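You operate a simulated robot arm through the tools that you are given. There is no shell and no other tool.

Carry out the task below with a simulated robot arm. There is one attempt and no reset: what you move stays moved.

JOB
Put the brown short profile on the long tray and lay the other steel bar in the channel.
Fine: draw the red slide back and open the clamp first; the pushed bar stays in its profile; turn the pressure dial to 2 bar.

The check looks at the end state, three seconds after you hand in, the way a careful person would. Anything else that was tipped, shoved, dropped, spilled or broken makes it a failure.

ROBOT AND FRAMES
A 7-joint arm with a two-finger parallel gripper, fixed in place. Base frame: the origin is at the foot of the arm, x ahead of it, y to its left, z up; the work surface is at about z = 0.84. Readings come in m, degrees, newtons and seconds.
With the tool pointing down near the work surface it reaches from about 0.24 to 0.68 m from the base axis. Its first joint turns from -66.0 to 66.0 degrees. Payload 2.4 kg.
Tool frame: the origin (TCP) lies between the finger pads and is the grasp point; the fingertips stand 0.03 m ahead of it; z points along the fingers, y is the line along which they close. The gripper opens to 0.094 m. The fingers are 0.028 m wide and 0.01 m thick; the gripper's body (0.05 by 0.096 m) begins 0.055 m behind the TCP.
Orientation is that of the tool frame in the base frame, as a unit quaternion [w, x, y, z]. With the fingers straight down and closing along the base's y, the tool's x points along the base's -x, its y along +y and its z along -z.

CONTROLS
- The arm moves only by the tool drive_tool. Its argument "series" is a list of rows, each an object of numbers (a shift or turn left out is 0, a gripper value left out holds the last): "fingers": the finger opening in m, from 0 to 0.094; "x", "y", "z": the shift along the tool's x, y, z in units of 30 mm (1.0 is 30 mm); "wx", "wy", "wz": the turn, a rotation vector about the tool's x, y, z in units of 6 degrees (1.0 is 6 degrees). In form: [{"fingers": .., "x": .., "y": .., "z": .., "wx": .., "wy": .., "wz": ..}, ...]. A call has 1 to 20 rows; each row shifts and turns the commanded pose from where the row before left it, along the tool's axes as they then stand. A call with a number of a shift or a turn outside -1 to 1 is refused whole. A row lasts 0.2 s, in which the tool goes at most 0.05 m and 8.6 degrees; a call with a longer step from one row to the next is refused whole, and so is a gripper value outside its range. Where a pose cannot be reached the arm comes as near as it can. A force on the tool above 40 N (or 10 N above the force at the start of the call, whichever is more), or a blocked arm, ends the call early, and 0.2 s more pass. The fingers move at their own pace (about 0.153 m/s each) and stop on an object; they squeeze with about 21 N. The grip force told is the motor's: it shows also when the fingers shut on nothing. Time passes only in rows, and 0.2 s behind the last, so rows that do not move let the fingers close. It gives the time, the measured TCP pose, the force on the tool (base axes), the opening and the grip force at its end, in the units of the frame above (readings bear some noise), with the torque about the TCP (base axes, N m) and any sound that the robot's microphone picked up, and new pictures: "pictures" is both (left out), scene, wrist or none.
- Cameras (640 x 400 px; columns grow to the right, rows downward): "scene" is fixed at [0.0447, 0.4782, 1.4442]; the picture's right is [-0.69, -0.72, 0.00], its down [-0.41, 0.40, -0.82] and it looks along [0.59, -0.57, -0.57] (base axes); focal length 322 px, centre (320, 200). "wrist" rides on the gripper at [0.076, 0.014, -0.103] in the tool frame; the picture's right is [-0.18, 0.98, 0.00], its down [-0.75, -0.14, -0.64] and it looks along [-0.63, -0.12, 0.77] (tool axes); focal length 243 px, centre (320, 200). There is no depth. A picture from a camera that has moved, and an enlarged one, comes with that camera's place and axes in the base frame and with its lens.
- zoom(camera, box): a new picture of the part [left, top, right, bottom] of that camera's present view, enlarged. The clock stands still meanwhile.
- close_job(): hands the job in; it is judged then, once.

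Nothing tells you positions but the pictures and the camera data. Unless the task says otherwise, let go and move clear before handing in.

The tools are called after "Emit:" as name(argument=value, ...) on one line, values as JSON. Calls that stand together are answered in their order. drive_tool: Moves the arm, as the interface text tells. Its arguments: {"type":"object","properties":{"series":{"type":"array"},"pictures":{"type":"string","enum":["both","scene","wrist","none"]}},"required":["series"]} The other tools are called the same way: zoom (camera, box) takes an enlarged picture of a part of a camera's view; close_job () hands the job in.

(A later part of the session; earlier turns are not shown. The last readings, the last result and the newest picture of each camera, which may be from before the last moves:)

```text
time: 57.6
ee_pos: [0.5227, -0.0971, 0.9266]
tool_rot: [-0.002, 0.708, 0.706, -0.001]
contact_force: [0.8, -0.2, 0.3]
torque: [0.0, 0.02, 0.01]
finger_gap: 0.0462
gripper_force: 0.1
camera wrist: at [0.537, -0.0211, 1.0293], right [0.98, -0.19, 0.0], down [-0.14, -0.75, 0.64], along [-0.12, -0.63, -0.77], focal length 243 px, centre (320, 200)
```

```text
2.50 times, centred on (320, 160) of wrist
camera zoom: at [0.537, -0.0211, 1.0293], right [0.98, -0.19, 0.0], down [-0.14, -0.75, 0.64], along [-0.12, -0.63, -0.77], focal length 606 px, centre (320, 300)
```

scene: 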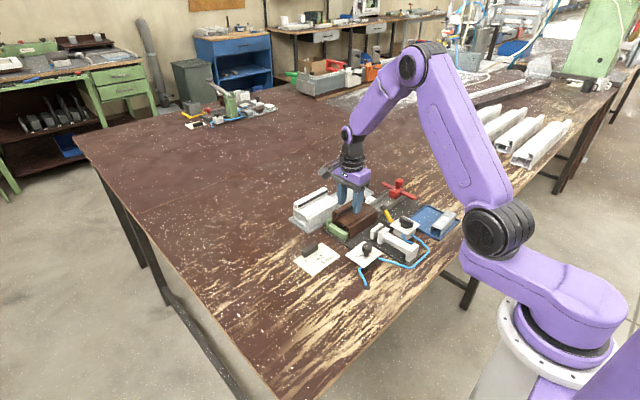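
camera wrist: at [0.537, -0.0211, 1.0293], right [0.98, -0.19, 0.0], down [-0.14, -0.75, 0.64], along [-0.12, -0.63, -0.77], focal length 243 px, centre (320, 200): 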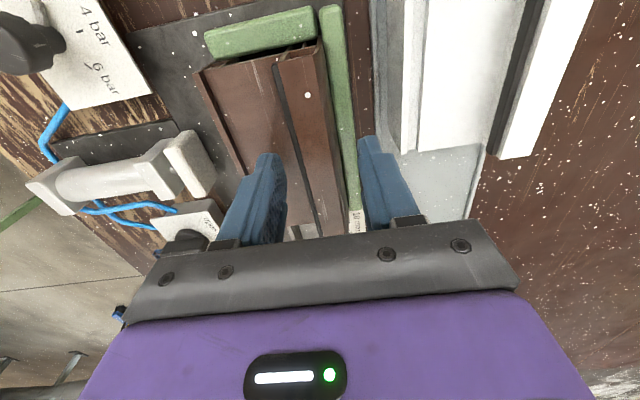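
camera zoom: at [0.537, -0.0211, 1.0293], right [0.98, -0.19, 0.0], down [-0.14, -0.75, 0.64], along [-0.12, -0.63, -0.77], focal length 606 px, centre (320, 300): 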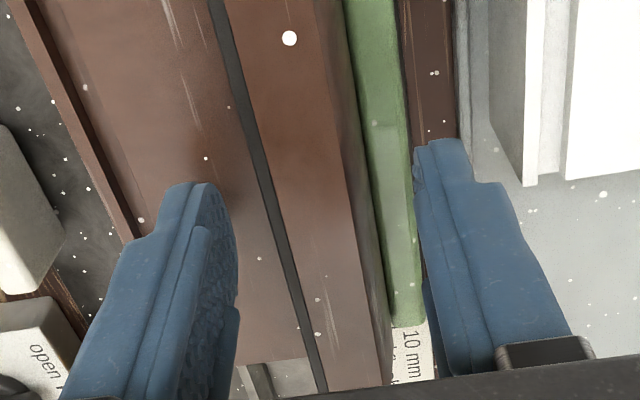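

The finger is just above the body top. I'll go 3 mm lower, check for contact, then close.

Emit:
drive_tool(series=[{"z": 0.1, "y": 0.03}, {}], pictures="none")

Emit:
drive_tool(series=[{"fingers": 0.03}, {"fingers": 0.015}, {"fingers": 0.0}, {}, {}], pictures="both")

Emit:
zoom(camera="scene", box=[318, 185, 388, 245])

Emit:
zoom(camera="wrist", box=[220, 80, 420, 240])

```text
time: 58.2
ee_pos: [0.5235, -0.0963, 0.9247]
tool_rot: [-0.003, 0.708, 0.706, -0.001]
contact_force: [-0.2, 0.5, -0.5]
torque: [0.03, -0.04, -0.01]
finger_gap: 0.0458
gripper_force: 0.0
```

```text
time: 59.4
ee_pos: [0.5236, -0.0958, 0.9234]
tool_rot: [-0.002, 0.708, 0.706, 0.0]
contact_force: [1.4, -0.3, -0.3]
torque: [-0.08, -0.09, 0.04]
finger_gap: 0.0196
gripper_force: 21.0
camera wrist: at [0.5381, -0.0209, 1.0267], right [0.98, -0.19, 0.0], down [-0.14, -0.75, 0.64], along [-0.12, -0.63, -0.77], focal length 243 px, centre (320, 200)
```

scene: 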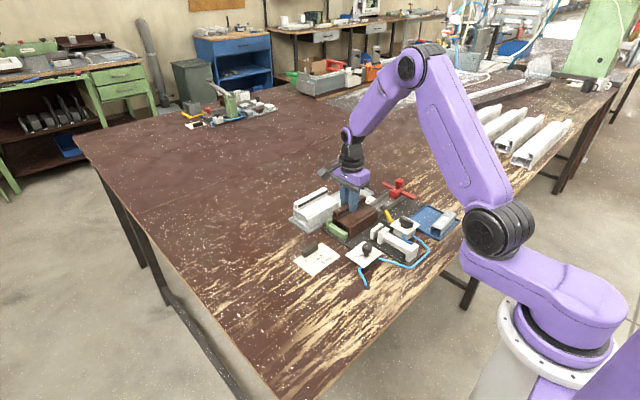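
wrist: 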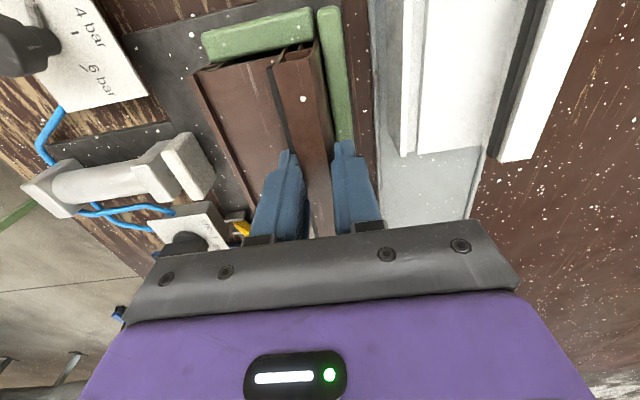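

```text
6.67 times, centred on (353, 215) of scene
camera zoom: at [0.0447, 0.4782, 1.4442], right [-0.69, -0.72, 0.0], down [-0.41, 0.4, -0.82], along [0.59, -0.57, -0.57], focal length 2144 px, centre (100, 100)
```

zoom: 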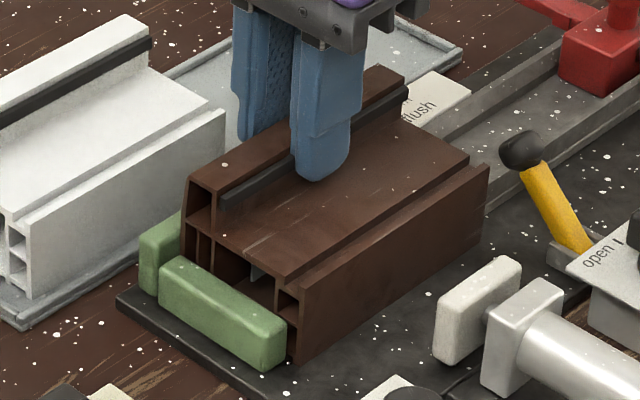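

```text
2.50 times, centred on (320, 160) of wrist
camera zoom: at [0.5381, -0.0209, 1.0267], right [0.98, -0.19, 0.0], down [-0.14, -0.75, 0.64], along [-0.12, -0.63, -0.77], focal length 606 px, centre (320, 300)
```

zoom: 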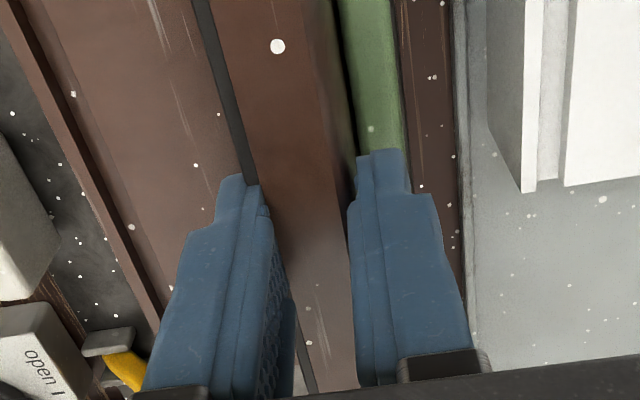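

The rib is held (19.6 mm). I'll lift a little and check for tilt.

Emit:
drive_tool(series=[{"z": -0.2}, {"z": -0.3}, {"z": -0.3}, {}], pictures="both")

Emit:
zoom(camera="scene", box=[318, 175, 388, 245])

```text
time: 60.4
ee_pos: [0.5243, -0.0964, 0.9488]
tool_rot: [-0.002, 0.708, 0.706, -0.001]
contact_force: [-0.3, 0.7, -2.6]
torque: [0.03, -0.04, 0.02]
finger_gap: 0.0194
gripper_force: 20.9
camera wrist: at [0.5384, -0.0206, 1.0511], right [0.98, -0.19, -0.01], down [-0.14, -0.75, 0.64], along [-0.12, -0.63, -0.77], focal length 243 px, centre (320, 200)
```

scene: 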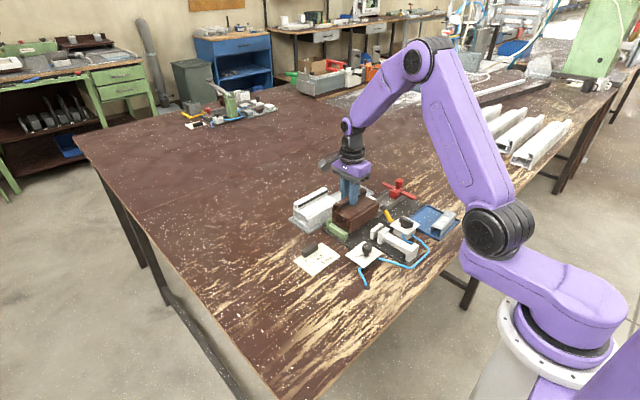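
wrist: 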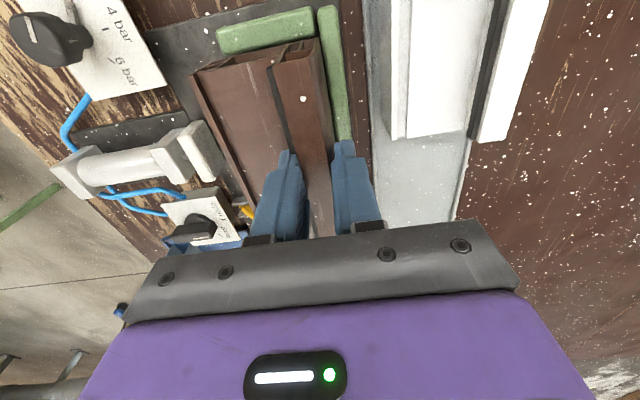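

```text
5.71 times, centred on (353, 210) of scene
camera zoom: at [0.0447, 0.4782, 1.4442], right [-0.69, -0.72, 0.0], down [-0.41, 0.4, -0.82], along [0.59, -0.57, -0.57], focal length 1838 px, centre (131, 143)
```

zoom: 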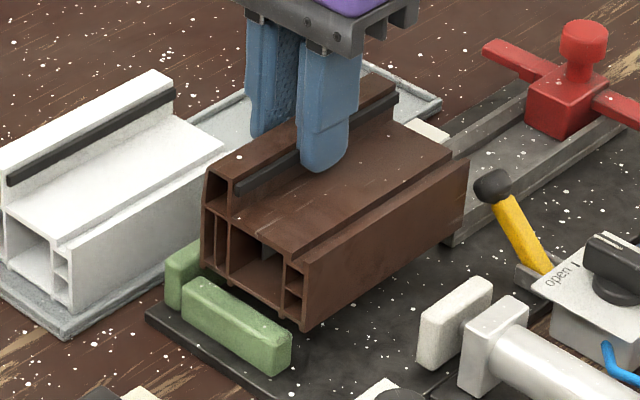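

It lifts level, about 2.6 N. I'll raise it clear, then carry it over the free end of the tray.

Emit:
drive_tool(series=[{"z": -0.5}, {"z": -0.5}, {"z": -0.5}, {"z": -0.5}, {"x": -0.5}, {"x": -0.5}, {"x": -0.5, "y": 0.4}, {"x": -0.5, "y": 0.5}, {"x": -0.5, "y": 0.5}, {"x": -0.57, "y": 0.5}, {"y": 0.5}, {"y": 0.5}, {"y": 0.5}, {"y": 0.24}, {}], pictures="both")

Emit:
zoom(camera="scene", box=[298, 155, 408, 245])

Emit:
zoom(camera="wrist", box=[200, 40, 440, 240])

```text
time: 63.6
ee_pos: [0.6324, -0.1891, 1.0076]
tool_rot: [-0.003, 0.708, 0.706, -0.001]
contact_force: [-0.6, -0.2, -2.9]
torque: [0.01, -0.05, -0.02]
finger_gap: 0.0197
gripper_force: 21.2
camera wrist: at [0.6481, -0.1132, 1.1104], right [0.98, -0.19, 0.0], down [-0.14, -0.75, 0.64], along [-0.12, -0.63, -0.77], focal length 243 px, centre (320, 200)
```

scene: 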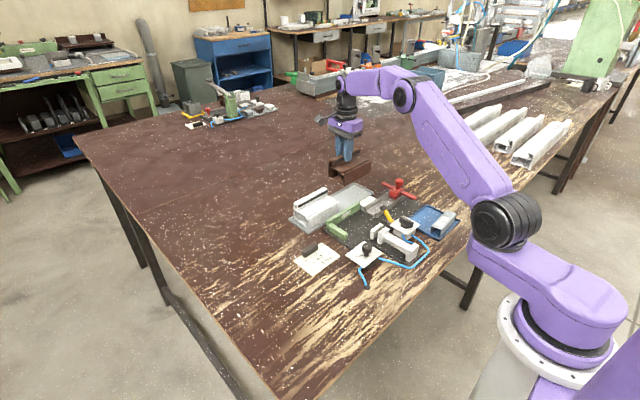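
wrist: 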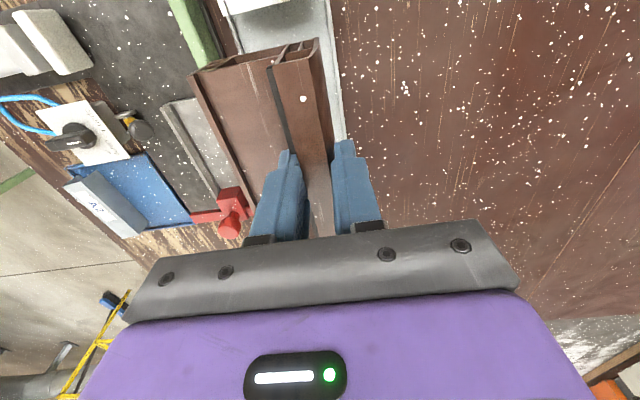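

```text
4.44 times, centred on (353, 200) of scene
camera zoom: at [0.0447, 0.4782, 1.4442], right [-0.69, -0.72, 0.0], down [-0.41, 0.4, -0.82], along [0.59, -0.57, -0.57], focal length 1430 px, centre (173, 200)
```

zoom: 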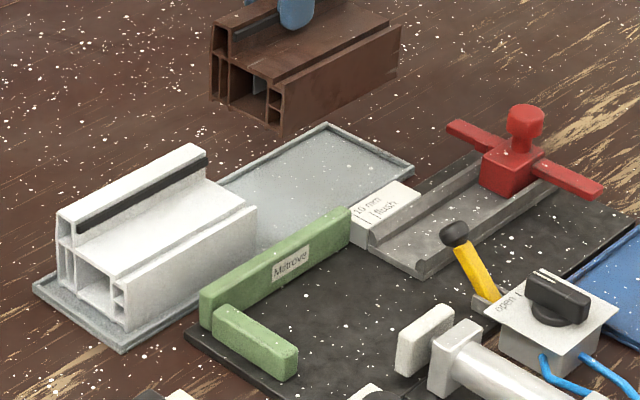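

```text
2.00 times, centred on (320, 140) of wrist
camera zoom: at [0.6481, -0.1132, 1.1104], right [0.98, -0.19, 0.0], down [-0.14, -0.75, 0.64], along [-0.12, -0.63, -0.77], focal length 485 px, centre (320, 320)
```

zoom: 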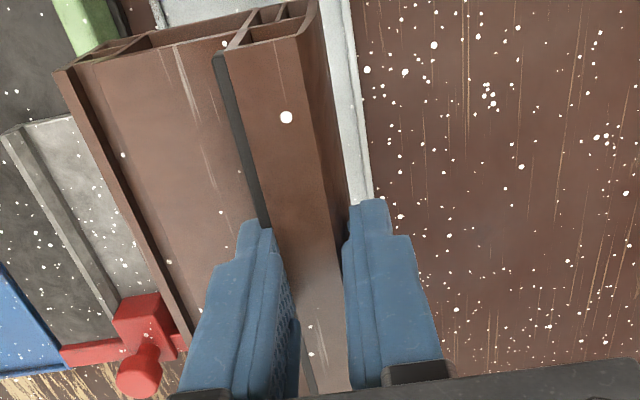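

It's held level above the tray. I'll lower most of the way and check alignment with the rims.

Emit:
drive_tool(series=[{"z": 0.5}, {"z": 0.5}, {"z": 0.5}, {"z": 0.5}, {"z": 0.2}, {}], pictures="both")

Emit:
zoom(camera="scene", box=[298, 155, 408, 245])

Emit:
zoom(camera="wrist", box=[200, 40, 440, 240])

```text
time: 65.0
ee_pos: [0.6337, -0.1884, 0.9421]
tool_rot: [-0.002, 0.709, 0.706, 0.0]
contact_force: [-0.5, -0.1, -4.2]
torque: [0.01, -0.05, 0.0]
finger_gap: 0.0192
gripper_force: 20.8
camera wrist: at [0.6479, -0.113, 1.0444], right [0.98, -0.19, 0.0], down [-0.14, -0.75, 0.64], along [-0.12, -0.63, -0.77], focal length 243 px, centre (320, 200)
```

scene: 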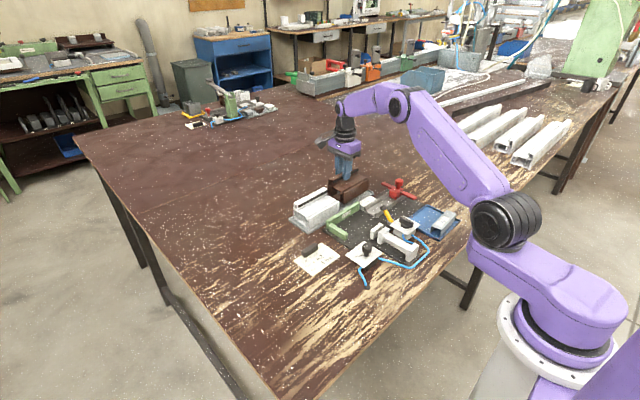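
wrist: 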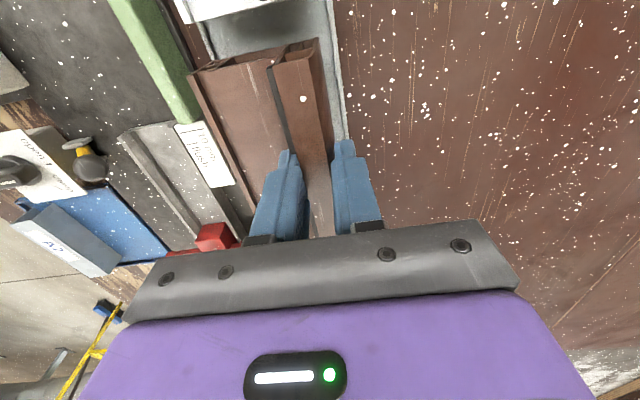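

```text
4.44 times, centred on (353, 200) of scene
camera zoom: at [0.0447, 0.4782, 1.4442], right [-0.69, -0.72, 0.0], down [-0.41, 0.4, -0.82], along [0.59, -0.57, -0.57], focal length 1430 px, centre (173, 200)
```

zoom: 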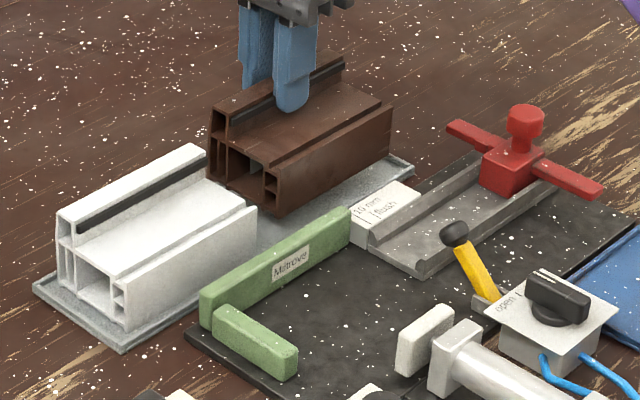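

```text
2.00 times, centred on (320, 140) of wrist
camera zoom: at [0.6479, -0.113, 1.0444], right [0.98, -0.19, 0.0], down [-0.14, -0.75, 0.64], along [-0.12, -0.63, -0.77], focal length 485 px, centre (320, 320)
```

zoom: 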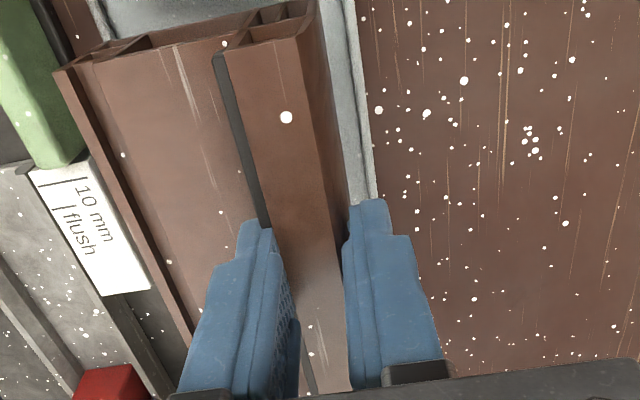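

Alignment is good: the footprint would be about x 0.576–0.643, y -0.136 to -0.254, inside the tray. I'll lower the rest gently.

Emit:
drive_tool(series=[{"y": 0.08, "z": 0.2}, {"z": 0.2}, {"z": 0.2}, {"z": 0.08}, {}], pictures="none")

```text
time: 66.2
ee_pos: [0.6353, -0.1897, 0.9222]
tool_rot: [-0.003, 0.708, 0.706, -0.002]
contact_force: [-0.1, -0.2, -2.5]
torque: [0.02, -0.06, 0.0]
finger_gap: 0.0196
gripper_force: 21.4
```

Emit:
drive_tool(series=[{"z": 0.06}, {"z": 0.06}, {}], pictures="scene")

Emit:
zoom(camera="scene", box=[308, 165, 398, 235])

```text
time: 67.0
ee_pos: [0.636, -0.1888, 0.9211]
tool_rot: [-0.001, 0.708, 0.707, 0.0]
contact_force: [-4.3, 2.6, 17.1]
torque: [0.05, 0.2, -0.03]
finger_gap: 0.0195
gripper_force: 21.1
```

scene: 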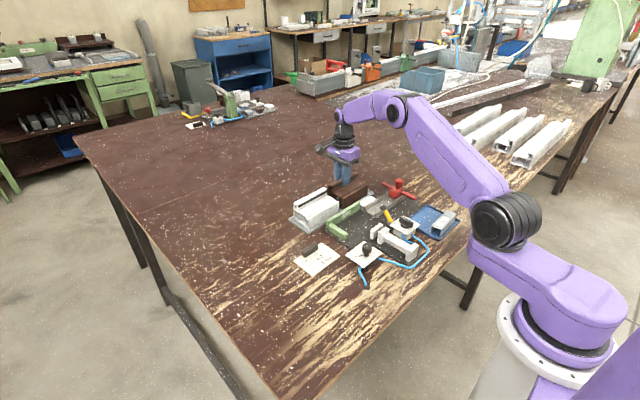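

```text
5.71 times, centred on (353, 200) of scene
camera zoom: at [0.0442, 0.4784, 1.4442], right [-0.69, -0.72, 0.0], down [-0.41, 0.4, -0.82], along [0.59, -0.57, -0.57], focal length 1838 px, centre (131, 200)
```

zoom: 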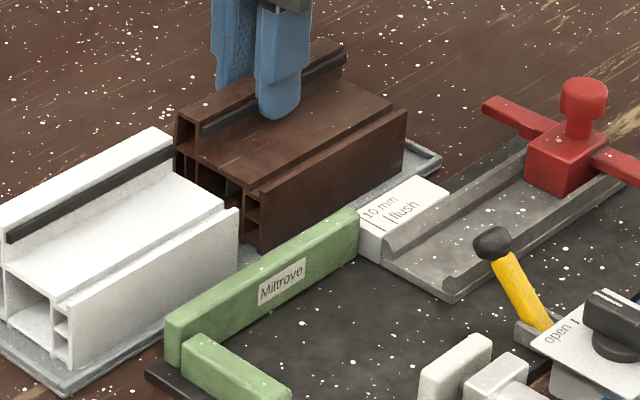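

It has touched down at about z 0.849. I'll release, rise and inspect.

Emit:
drive_tool(series=[{"z": -0.05}, {"fingers": 0.044}, {}, {"z": -0.6}, {"z": -1}, {"z": -1}, {"z": -1}, {}], pictures="both")

Emit:
zoom(camera="scene", box=[308, 165, 398, 235])

Emit:
zoom(camera="wrist", box=[220, 0, 420, 200])

```text
time: 68.8
ee_pos: [0.6368, -0.1891, 1.0284]
tool_rot: [-0.002, 0.709, 0.706, -0.001]
contact_force: [0.1, 0.0, 0.9]
torque: [-0.01, 0.03, 0.01]
finger_gap: 0.0441
gripper_force: 0.0
camera wrist: at [0.6504, -0.1132, 1.1306], right [0.98, -0.19, 0.0], down [-0.14, -0.75, 0.64], along [-0.12, -0.63, -0.77], focal length 243 px, centre (320, 200)
```

scene: 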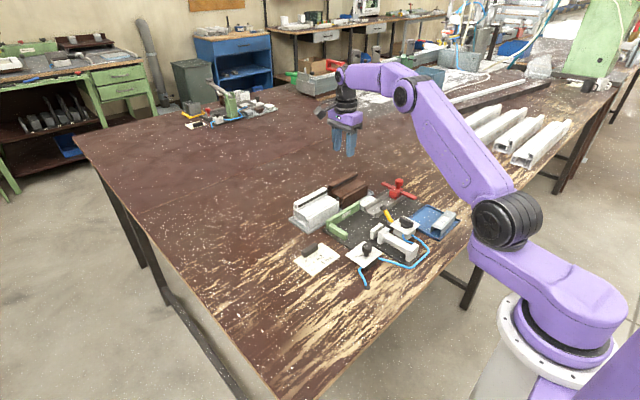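
wrist: 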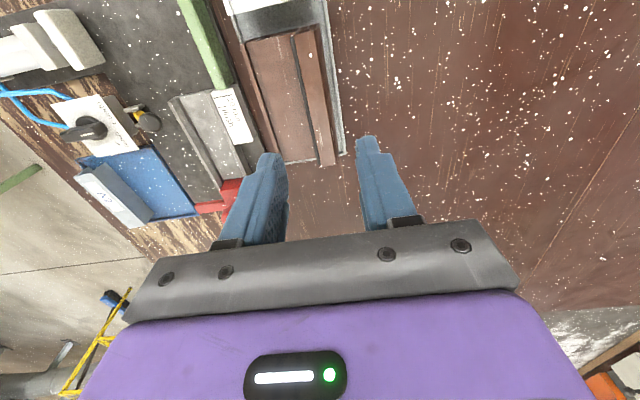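

```text
5.71 times, centred on (353, 200) of scene
camera zoom: at [0.0447, 0.4782, 1.4442], right [-0.69, -0.72, 0.0], down [-0.41, 0.4, -0.82], along [0.59, -0.57, -0.57], focal length 1838 px, centre (131, 200)
```

zoom: 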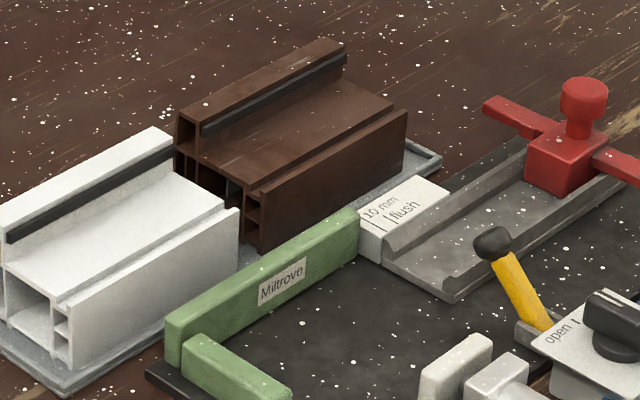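

```text
2.00 times, centred on (320, 100) of wrist
camera zoom: at [0.6504, -0.1132, 1.1306], right [0.98, -0.19, 0.0], down [-0.14, -0.75, 0.64], along [-0.12, -0.63, -0.77], focal length 485 px, centre (320, 400)
```

zoom: 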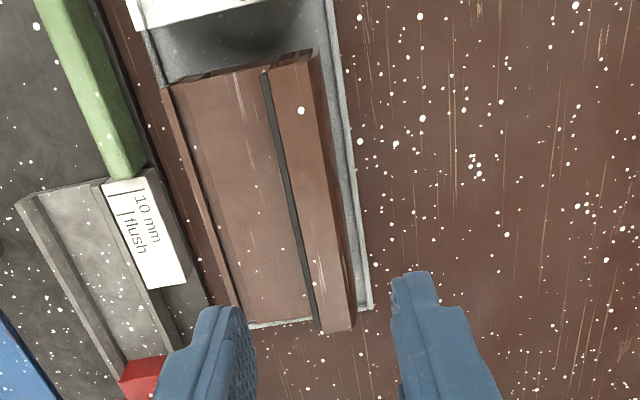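

The brown profile sits flat in the tray, clear of the white one. Next the A2 bar in the blue tray; I'll hover over it for a close look.

Emit:
drive_tool(series=[{"y": -0.95, "x": -0.2}, {"y": -0.95, "x": -0.3}, {"y": -0.95, "x": -0.3}, {"y": -0.95, "x": -0.3}, {"y": -0.95, "x": -0.3}, {"y": -0.95, "x": -0.3}, {"y": -0.95, "x": -0.3}, {"y": -0.95, "x": -0.3}, {"y": -0.95, "x": -0.3}, {"y": -0.95, "x": -0.2}, {"y": -0.9, "x": -0.1}, {}], pictures="both")

Emit:
zoom(camera="wrist", box=[220, 0, 420, 200])

Emit:
zoom(camera="scene", box=[400, 190, 470, 250])

```text
time: 71.4
ee_pos: [0.3248, -0.2762, 1.0279]
tool_rot: [-0.002, 0.708, 0.706, -0.001]
contact_force: [-0.4, 0.7, -0.4]
torque: [0.03, 0.01, 0.02]
finger_gap: 0.0439
gripper_force: 0.0
camera wrist: at [0.3372, -0.1997, 1.1303], right [0.98, -0.19, 0.0], down [-0.14, -0.75, 0.64], along [-0.12, -0.63, -0.77], focal length 243 px, centre (320, 200)
```

scene: 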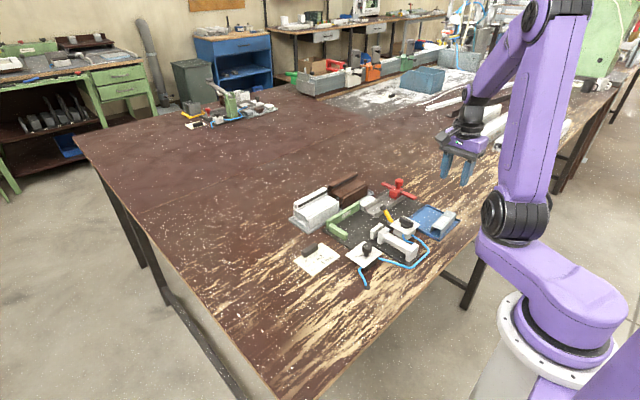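
wrist: 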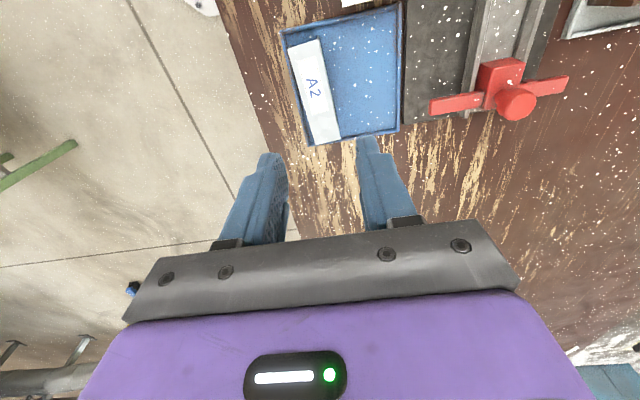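

```text
2.00 times, centred on (320, 100) of wrist
camera zoom: at [0.3372, -0.1997, 1.1303], right [0.98, -0.19, 0.0], down [-0.14, -0.75, 0.64], along [-0.12, -0.63, -0.77], focal length 485 px, centre (320, 400)
```

zoom: 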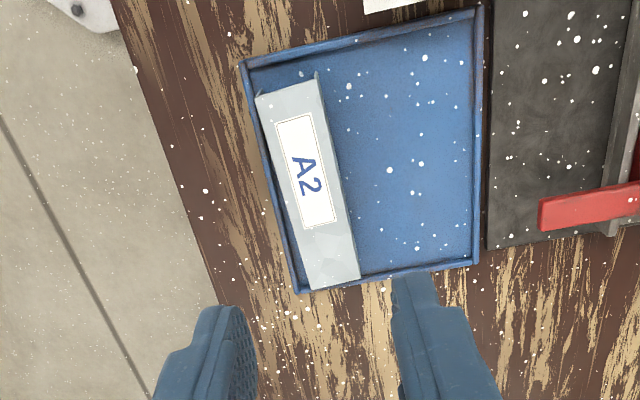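

```text
6.67 times, centred on (435, 220) of scene
camera zoom: at [0.0447, 0.4782, 1.4442], right [-0.69, -0.72, 0.0], down [-0.41, 0.4, -0.82], along [0.59, -0.57, -0.57], focal length 2144 px, centre (-447, 67)
```

zoom: 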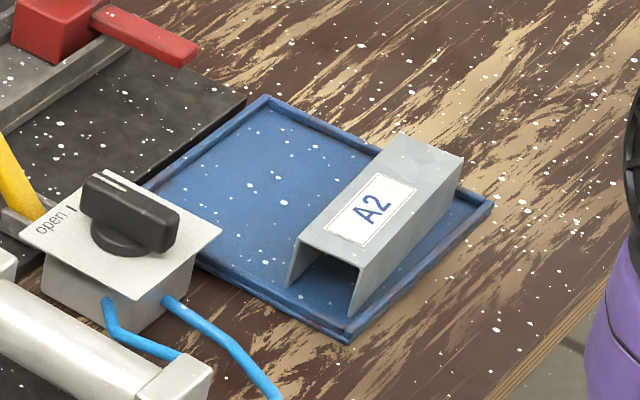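

The bar is centred near (0.320, -0.280), rotated about 4°, top at about z 0.869. I'll align and descend partway.

Emit:
drive_tool(series=[{"x": -0.12, "y": -0.16, "wz": -0.67, "z": 0.5}, {"z": 0.9}, {"z": 0.9}, {"z": 0.9}, {}], pictures="both")

Emit:
zoom(camera="wrist", box=[220, 40, 420, 220])

Emit:
zoom(camera="scene", box=[400, 190, 470, 250])

```text
time: 72.6
ee_pos: [0.3187, -0.2768, 0.9317]
tool_rot: [-0.002, 0.683, 0.731, -0.001]
contact_force: [-0.2, 0.1, 0.0]
torque: [-0.01, -0.01, -0.02]
finger_gap: 0.0443
gripper_force: 0.0
camera wrist: at [0.327, -0.2013, 1.035], right [0.99, -0.12, 0.0], down [-0.09, -0.76, 0.64], along [-0.08, -0.64, -0.77], focal length 243 px, centre (320, 200)
```

scene: 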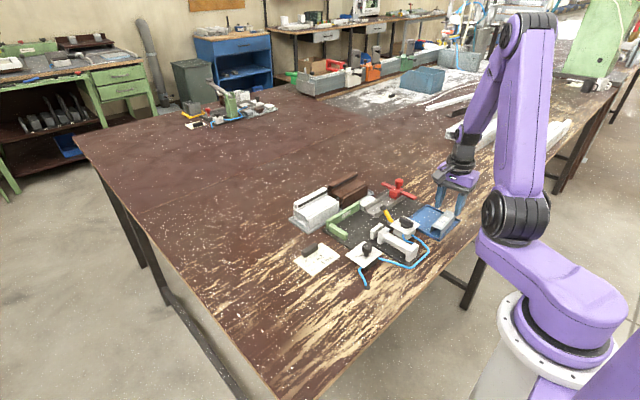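
wrist: 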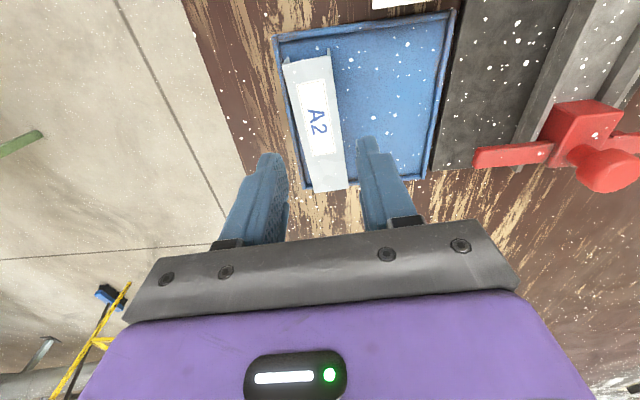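

```text
2.22 times, centred on (320, 130) of wrist
camera zoom: at [0.327, -0.2013, 1.035], right [0.99, -0.12, 0.0], down [-0.09, -0.76, 0.64], along [-0.08, -0.64, -0.77], focal length 539 px, centre (320, 356)
```

zoom: 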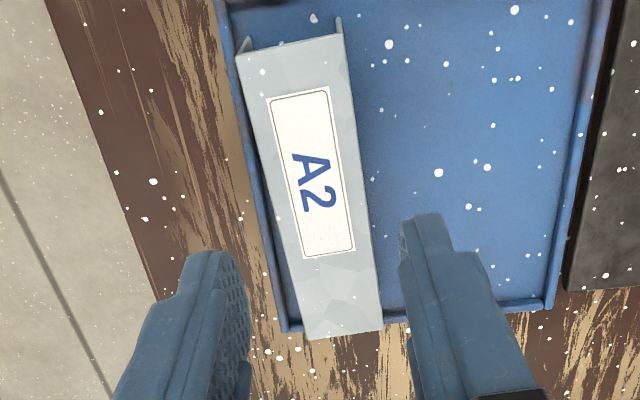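

```text
6.67 times, centred on (435, 220) of scene
camera zoom: at [0.0447, 0.4782, 1.4442], right [-0.69, -0.72, 0.0], down [-0.41, 0.4, -0.82], along [0.59, -0.57, -0.57], focal length 2144 px, centre (-447, 67)
```

zoom: 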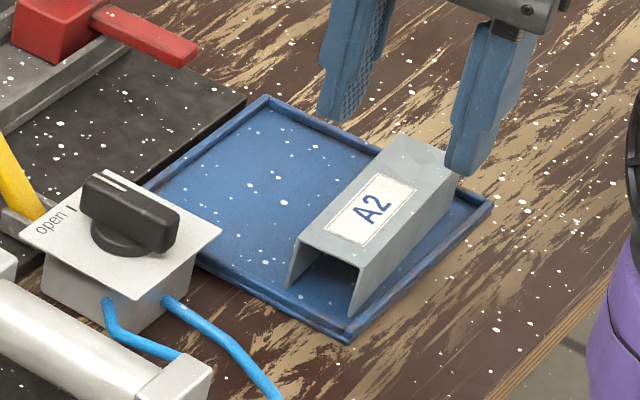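

Well aligned. I'll descend so the tips stay above the tray rim, then close on the bar.

Emit:
drive_tool(series=[{"x": -0.1, "y": 0.02, "z": 0.6}, {"z": 0.6}, {"z": 0.28}, {}, {"fingers": 0.03}, {"fingers": 0.02}, {"fingers": 0.0}, {}, {}], pictures="both")

Emit:
zoom(camera="wrist", box=[220, 40, 420, 220])

Emit:
zoom(camera="scene", box=[400, 190, 470, 250])

```text
time: 74.6
ee_pos: [0.3185, -0.281, 0.8887]
tool_rot: [-0.002, 0.683, 0.731, -0.001]
contact_force: [-0.6, 0.4, -1.1]
torque: [0.02, 0.02, -0.02]
finger_gap: 0.0296
gripper_force: 21.6
camera wrist: at [0.3279, -0.205, 0.9909], right [0.99, -0.12, 0.0], down [-0.09, -0.76, 0.64], along [-0.08, -0.64, -0.77], focal length 243 px, centre (320, 200)
```

scene: 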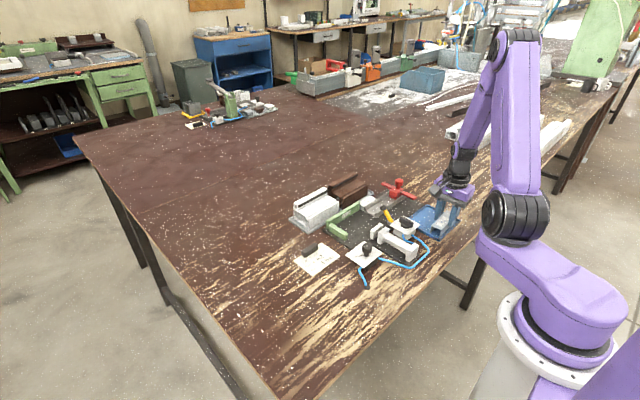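
wrist: 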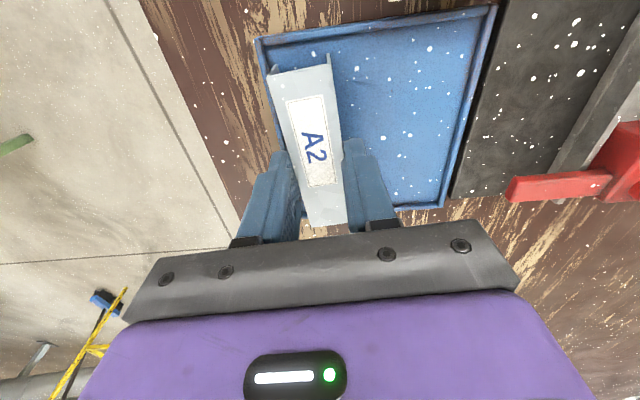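

```text
2.22 times, centred on (320, 130) of wrist
camera zoom: at [0.3279, -0.205, 0.9909], right [0.99, -0.12, 0.0], down [-0.09, -0.76, 0.64], along [-0.08, -0.64, -0.77], focal length 539 px, centre (320, 356)
```

zoom: 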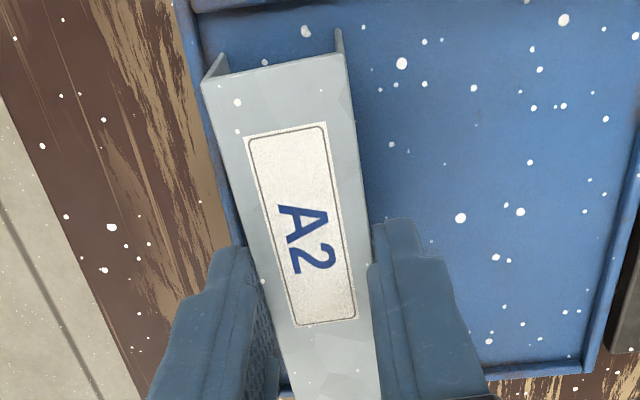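

```text
6.67 times, centred on (435, 220) of scene
camera zoom: at [0.0447, 0.4782, 1.4442], right [-0.69, -0.72, 0.0], down [-0.41, 0.4, -0.82], along [0.59, -0.57, -0.57], focal length 2144 px, centre (-447, 67)
```

zoom: 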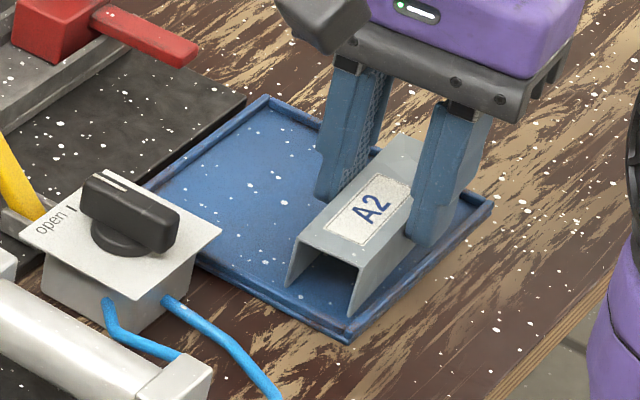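

The bar is gripped (29.6 mm). I'll lift it, square it up and carry it over the channel, centre near (0.4995, -0.221).

Emit:
drive_tool(series=[{"z": -0.3}, {"z": -0.6}, {"z": -0.8}, {"z": -0.8}, {"z": -0.8}, {"wz": 0.65}, {"y": 0.7, "x": 0.2}, {"y": 0.7, "x": 0.2}, {"y": 0.7, "x": 0.2}, {"y": 0.7, "x": 0.2}, {"y": 0.7, "x": 0.2}, {"y": 0.7, "x": 0.2}, {"y": 0.7, "x": 0.3}, {"y": 0.7, "x": 0.3}, {"y": 0.43, "x": 0.2}, {}], pictures="both")

Emit:
zoom(camera="wrist", box=[200, 0, 440, 220])

Emit:
zoom(camera="scene", box=[340, 165, 430, 235])

```text
time: 78.0
ee_pos: [0.4995, -0.2204, 0.9875]
tool_rot: [-0.003, 0.707, 0.707, -0.001]
contact_force: [0.2, 0.9, -1.4]
torque: [0.01, 0.0, 0.0]
finger_gap: 0.0297
gripper_force: 21.0
camera wrist: at [0.5144, -0.1457, 1.0892], right [0.98, -0.18, 0.0], down [-0.14, -0.75, 0.64], along [-0.12, -0.63, -0.77], focal length 243 px, centre (320, 200)
```

scene: 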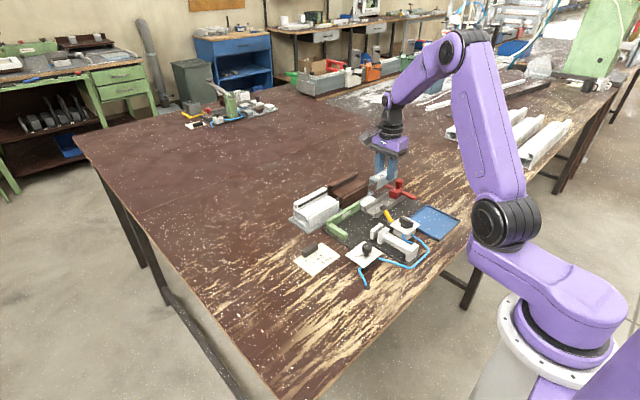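
wrist: 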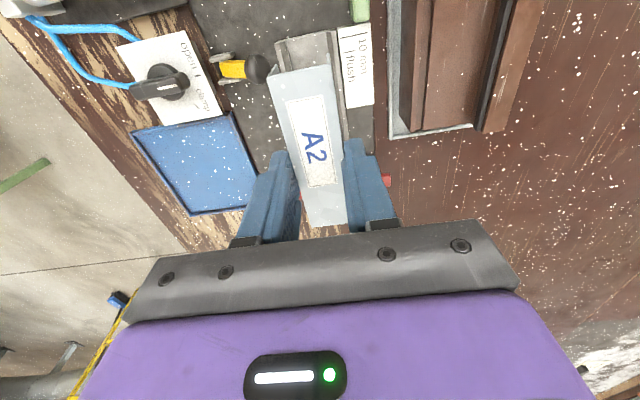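

```text
1.82 times, centred on (320, 110) of wrist
camera zoom: at [0.5144, -0.1457, 1.0892], right [0.98, -0.18, 0.0], down [-0.14, -0.75, 0.64], along [-0.12, -0.63, -0.77], focal length 441 px, centre (320, 364)
```

zoom: 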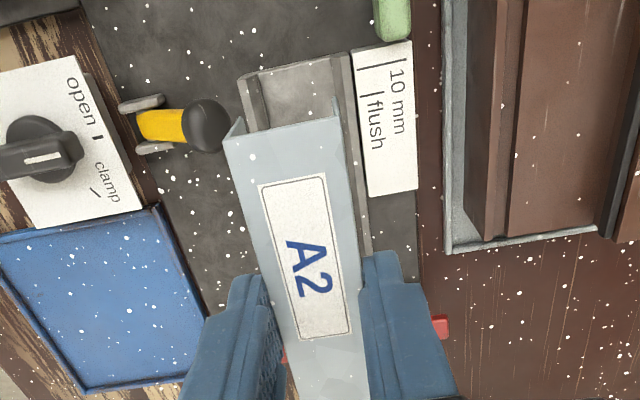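

```text
5.71 times, centred on (385, 200) of scene
camera zoom: at [0.0447, 0.4782, 1.4442], right [-0.69, -0.72, 0.0], down [-0.41, 0.4, -0.82], along [0.59, -0.57, -0.57], focal length 1838 px, centre (-51, 200)
```

zoom: 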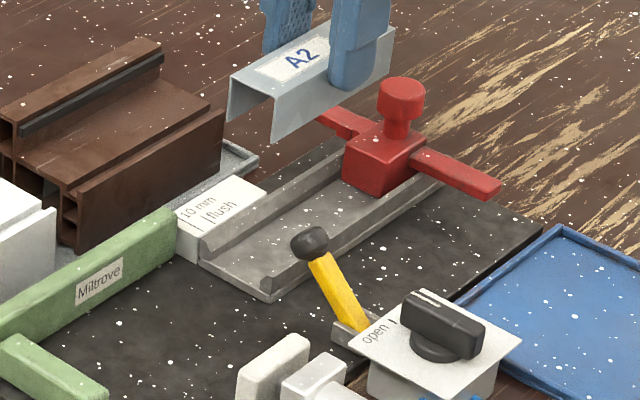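

The bar is over the channel, about 1.5 mm too far in +x. I'll correct that and lower most of the way.

Emit:
drive_tool(series=[{"y": -0.05, "x": -0.04, "z": 0.4}, {"z": 0.5}, {"z": 0.5}, {"z": 0.5}, {"z": 0.4}, {}], pictures="both")

Emit:
zoom(camera="wrist", box=[200, 0, 440, 220])

Emit:
zoom(camera="scene", box=[340, 165, 430, 235])

```text
time: 79.4
ee_pos: [0.4996, -0.2219, 0.9163]
tool_rot: [-0.002, 0.707, 0.707, 0.0]
contact_force: [-0.4, -0.4, -1.4]
torque: [0.02, 0.01, 0.04]
finger_gap: 0.0296
gripper_force: 21.5
camera wrist: at [0.5127, -0.147, 1.0199], right [0.98, -0.18, 0.0], down [-0.14, -0.75, 0.64], along [-0.12, -0.63, -0.77], focal length 243 px, centre (320, 200)
```

scene: 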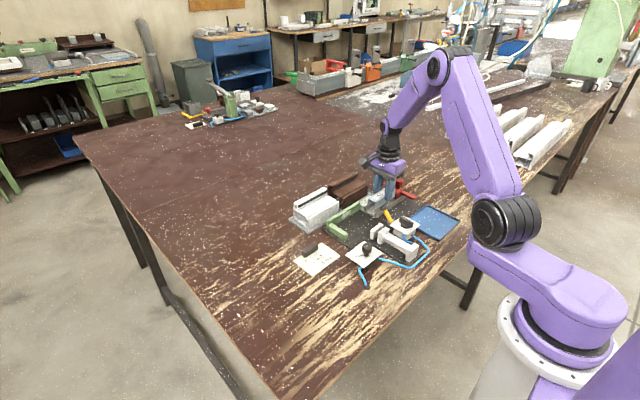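
wrist: 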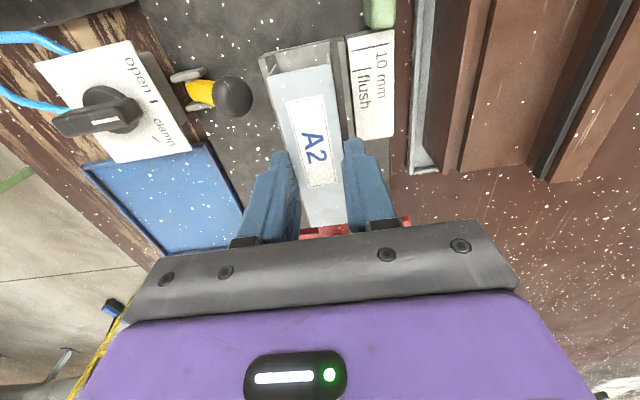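

```text
1.82 times, centred on (320, 110) of wrist
camera zoom: at [0.5127, -0.147, 1.0199], right [0.98, -0.18, 0.0], down [-0.14, -0.75, 0.64], along [-0.12, -0.63, -0.77], focal length 441 px, centre (320, 364)
```

zoom: 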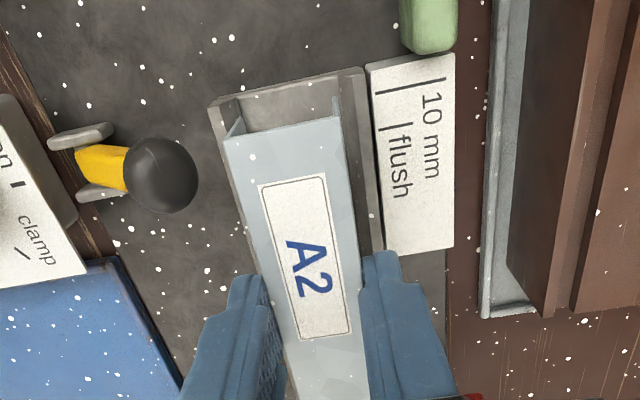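

```text
5.71 times, centred on (385, 200) of scene
camera zoom: at [0.0447, 0.4782, 1.4442], right [-0.69, -0.72, 0.0], down [-0.41, 0.4, -0.82], along [0.59, -0.57, -0.57], focal length 1838 px, centre (-51, 200)
```

zoom: 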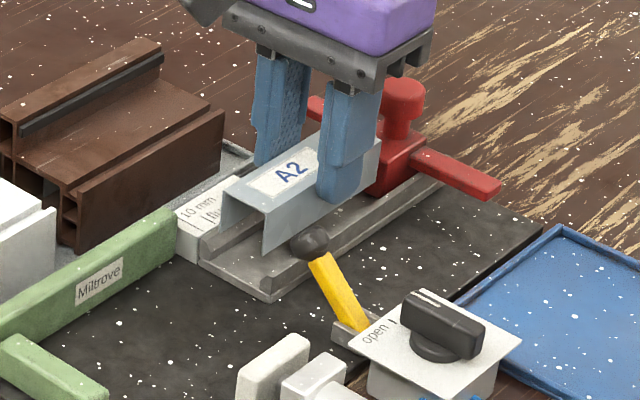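

Close to the channel now. I'll enlarge the end of the channel to check the side clearance.

Emit:
zoom(camera="wrist", box=[260, 20, 360, 100])

Emit:
zoom(camera="scene", box=[366, 190, 406, 220])

```text
5.00 times, centred on (310, 60) of wrist
camera zoom: at [0.5127, -0.147, 1.0199], right [0.98, -0.18, 0.0], down [-0.14, -0.75, 0.64], along [-0.12, -0.63, -0.77], focal length 1213 px, centre (370, 900)
```

zoom: 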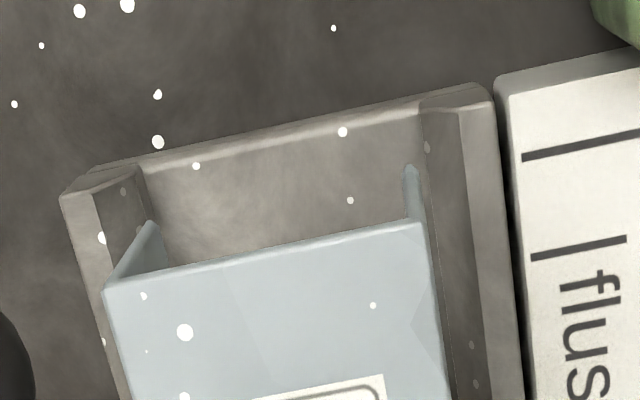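

```text
13.33 times, centred on (386, 205) of scene
camera zoom: at [0.0447, 0.4782, 1.4442], right [-0.69, -0.72, 0.0], down [-0.41, 0.4, -0.82], along [0.59, -0.57, -0.57], focal length 4289 px, centre (-560, 133)
```

zoom: 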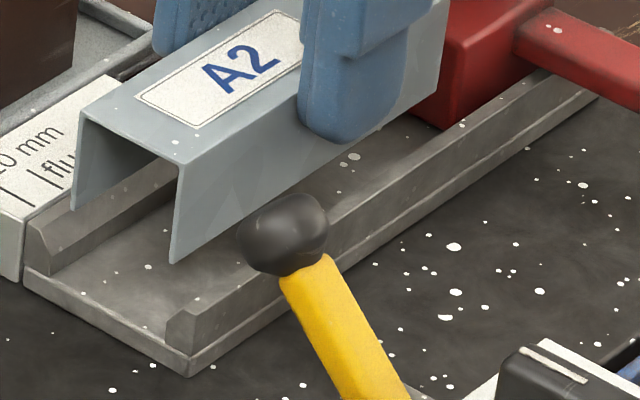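

The channel's inner width is about 34–40 mm with the bar well centred. I'll lower the rest in small steps until contact.

Emit:
drive_tool(series=[{"y": -0.02, "z": 0.2}, {"z": 0.2}, {"z": 0.1}, {}], pictures="none")

Emit:
drive_tool(series=[{"z": 0.06}, {"z": 0.06}, {}], pictures="both")

Emit:
zoom(camera="scene", box=[356, 180, 416, 225])

Emit:
zoom(camera="wrist", box=[240, 20, 380, 160])

```text
time: 80.4
ee_pos: [0.4982, -0.2234, 0.9023]
tool_rot: [-0.002, 0.707, 0.707, -0.001]
contact_force: [0.2, -0.1, -1.0]
torque: [-0.01, 0.0, 0.03]
finger_gap: 0.0297
gripper_force: 20.6
```

```text
time: 81.2
ee_pos: [0.4972, -0.2224, 0.8989]
tool_rot: [-0.002, 0.707, 0.707, 0.0]
contact_force: [-1.0, 0.7, 2.8]
torque: [0.04, 0.01, 0.01]
finger_gap: 0.0299
gripper_force: 20.6
camera wrist: at [0.5121, -0.147, 1.0016], right [0.98, -0.18, 0.0], down [-0.14, -0.75, 0.64], along [-0.12, -0.63, -0.77], focal length 243 px, centre (320, 200)
```

scene: 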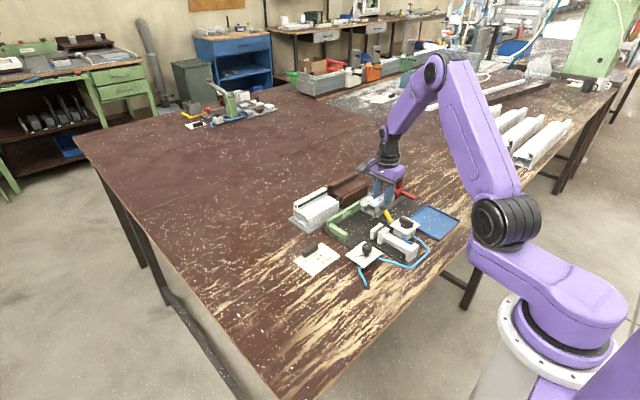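
wrist: 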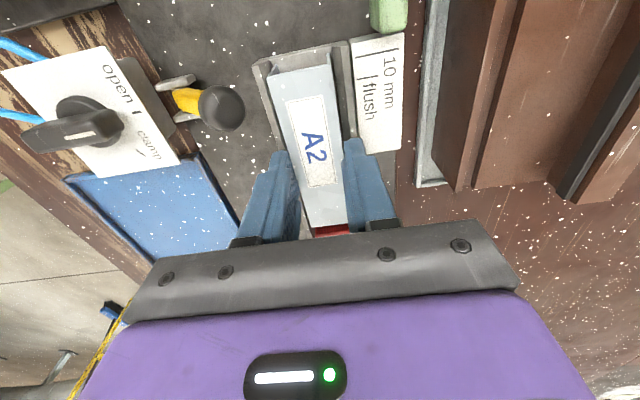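

```text
8.89 times, centred on (386, 202) of scene
camera zoom: at [0.0446, 0.4782, 1.4442], right [-0.69, -0.72, 0.0], down [-0.41, 0.4, -0.82], along [0.59, -0.57, -0.57], focal length 2859 px, centre (-267, 178)
```

zoom: 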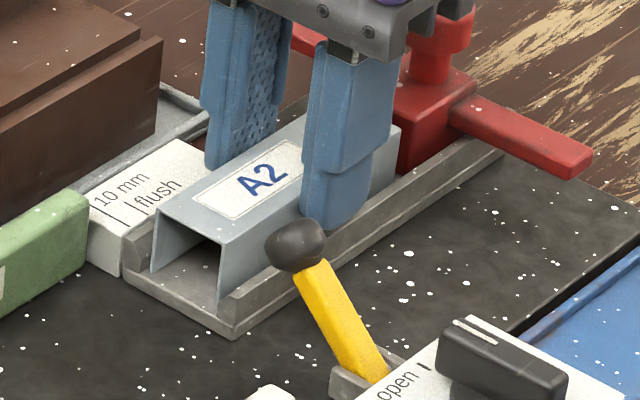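

```text
2.86 times, centred on (310, 90) of wrist
camera zoom: at [0.5121, -0.147, 1.0016], right [0.98, -0.18, 0.0], down [-0.14, -0.75, 0.64], along [-0.12, -0.63, -0.77], focal length 693 px, centre (349, 514)
```

zoom: 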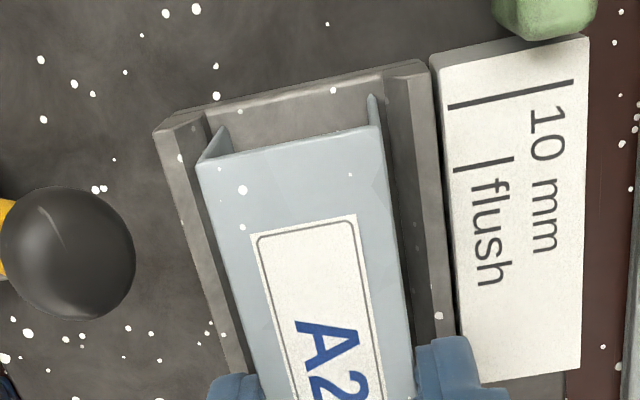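

A slight contact has begun. One more small step, then release.

Emit:
drive_tool(series=[{"z": 0.05}, {}], pictures="none")

```text
time: 81.8
ee_pos: [0.4981, -0.2225, 0.8985]
tool_rot: [0.0, 0.707, 0.707, -0.002]
contact_force: [-3.8, 1.2, 14.8]
torque: [0.05, 0.04, 0.02]
finger_gap: 0.03
gripper_force: 20.5
```

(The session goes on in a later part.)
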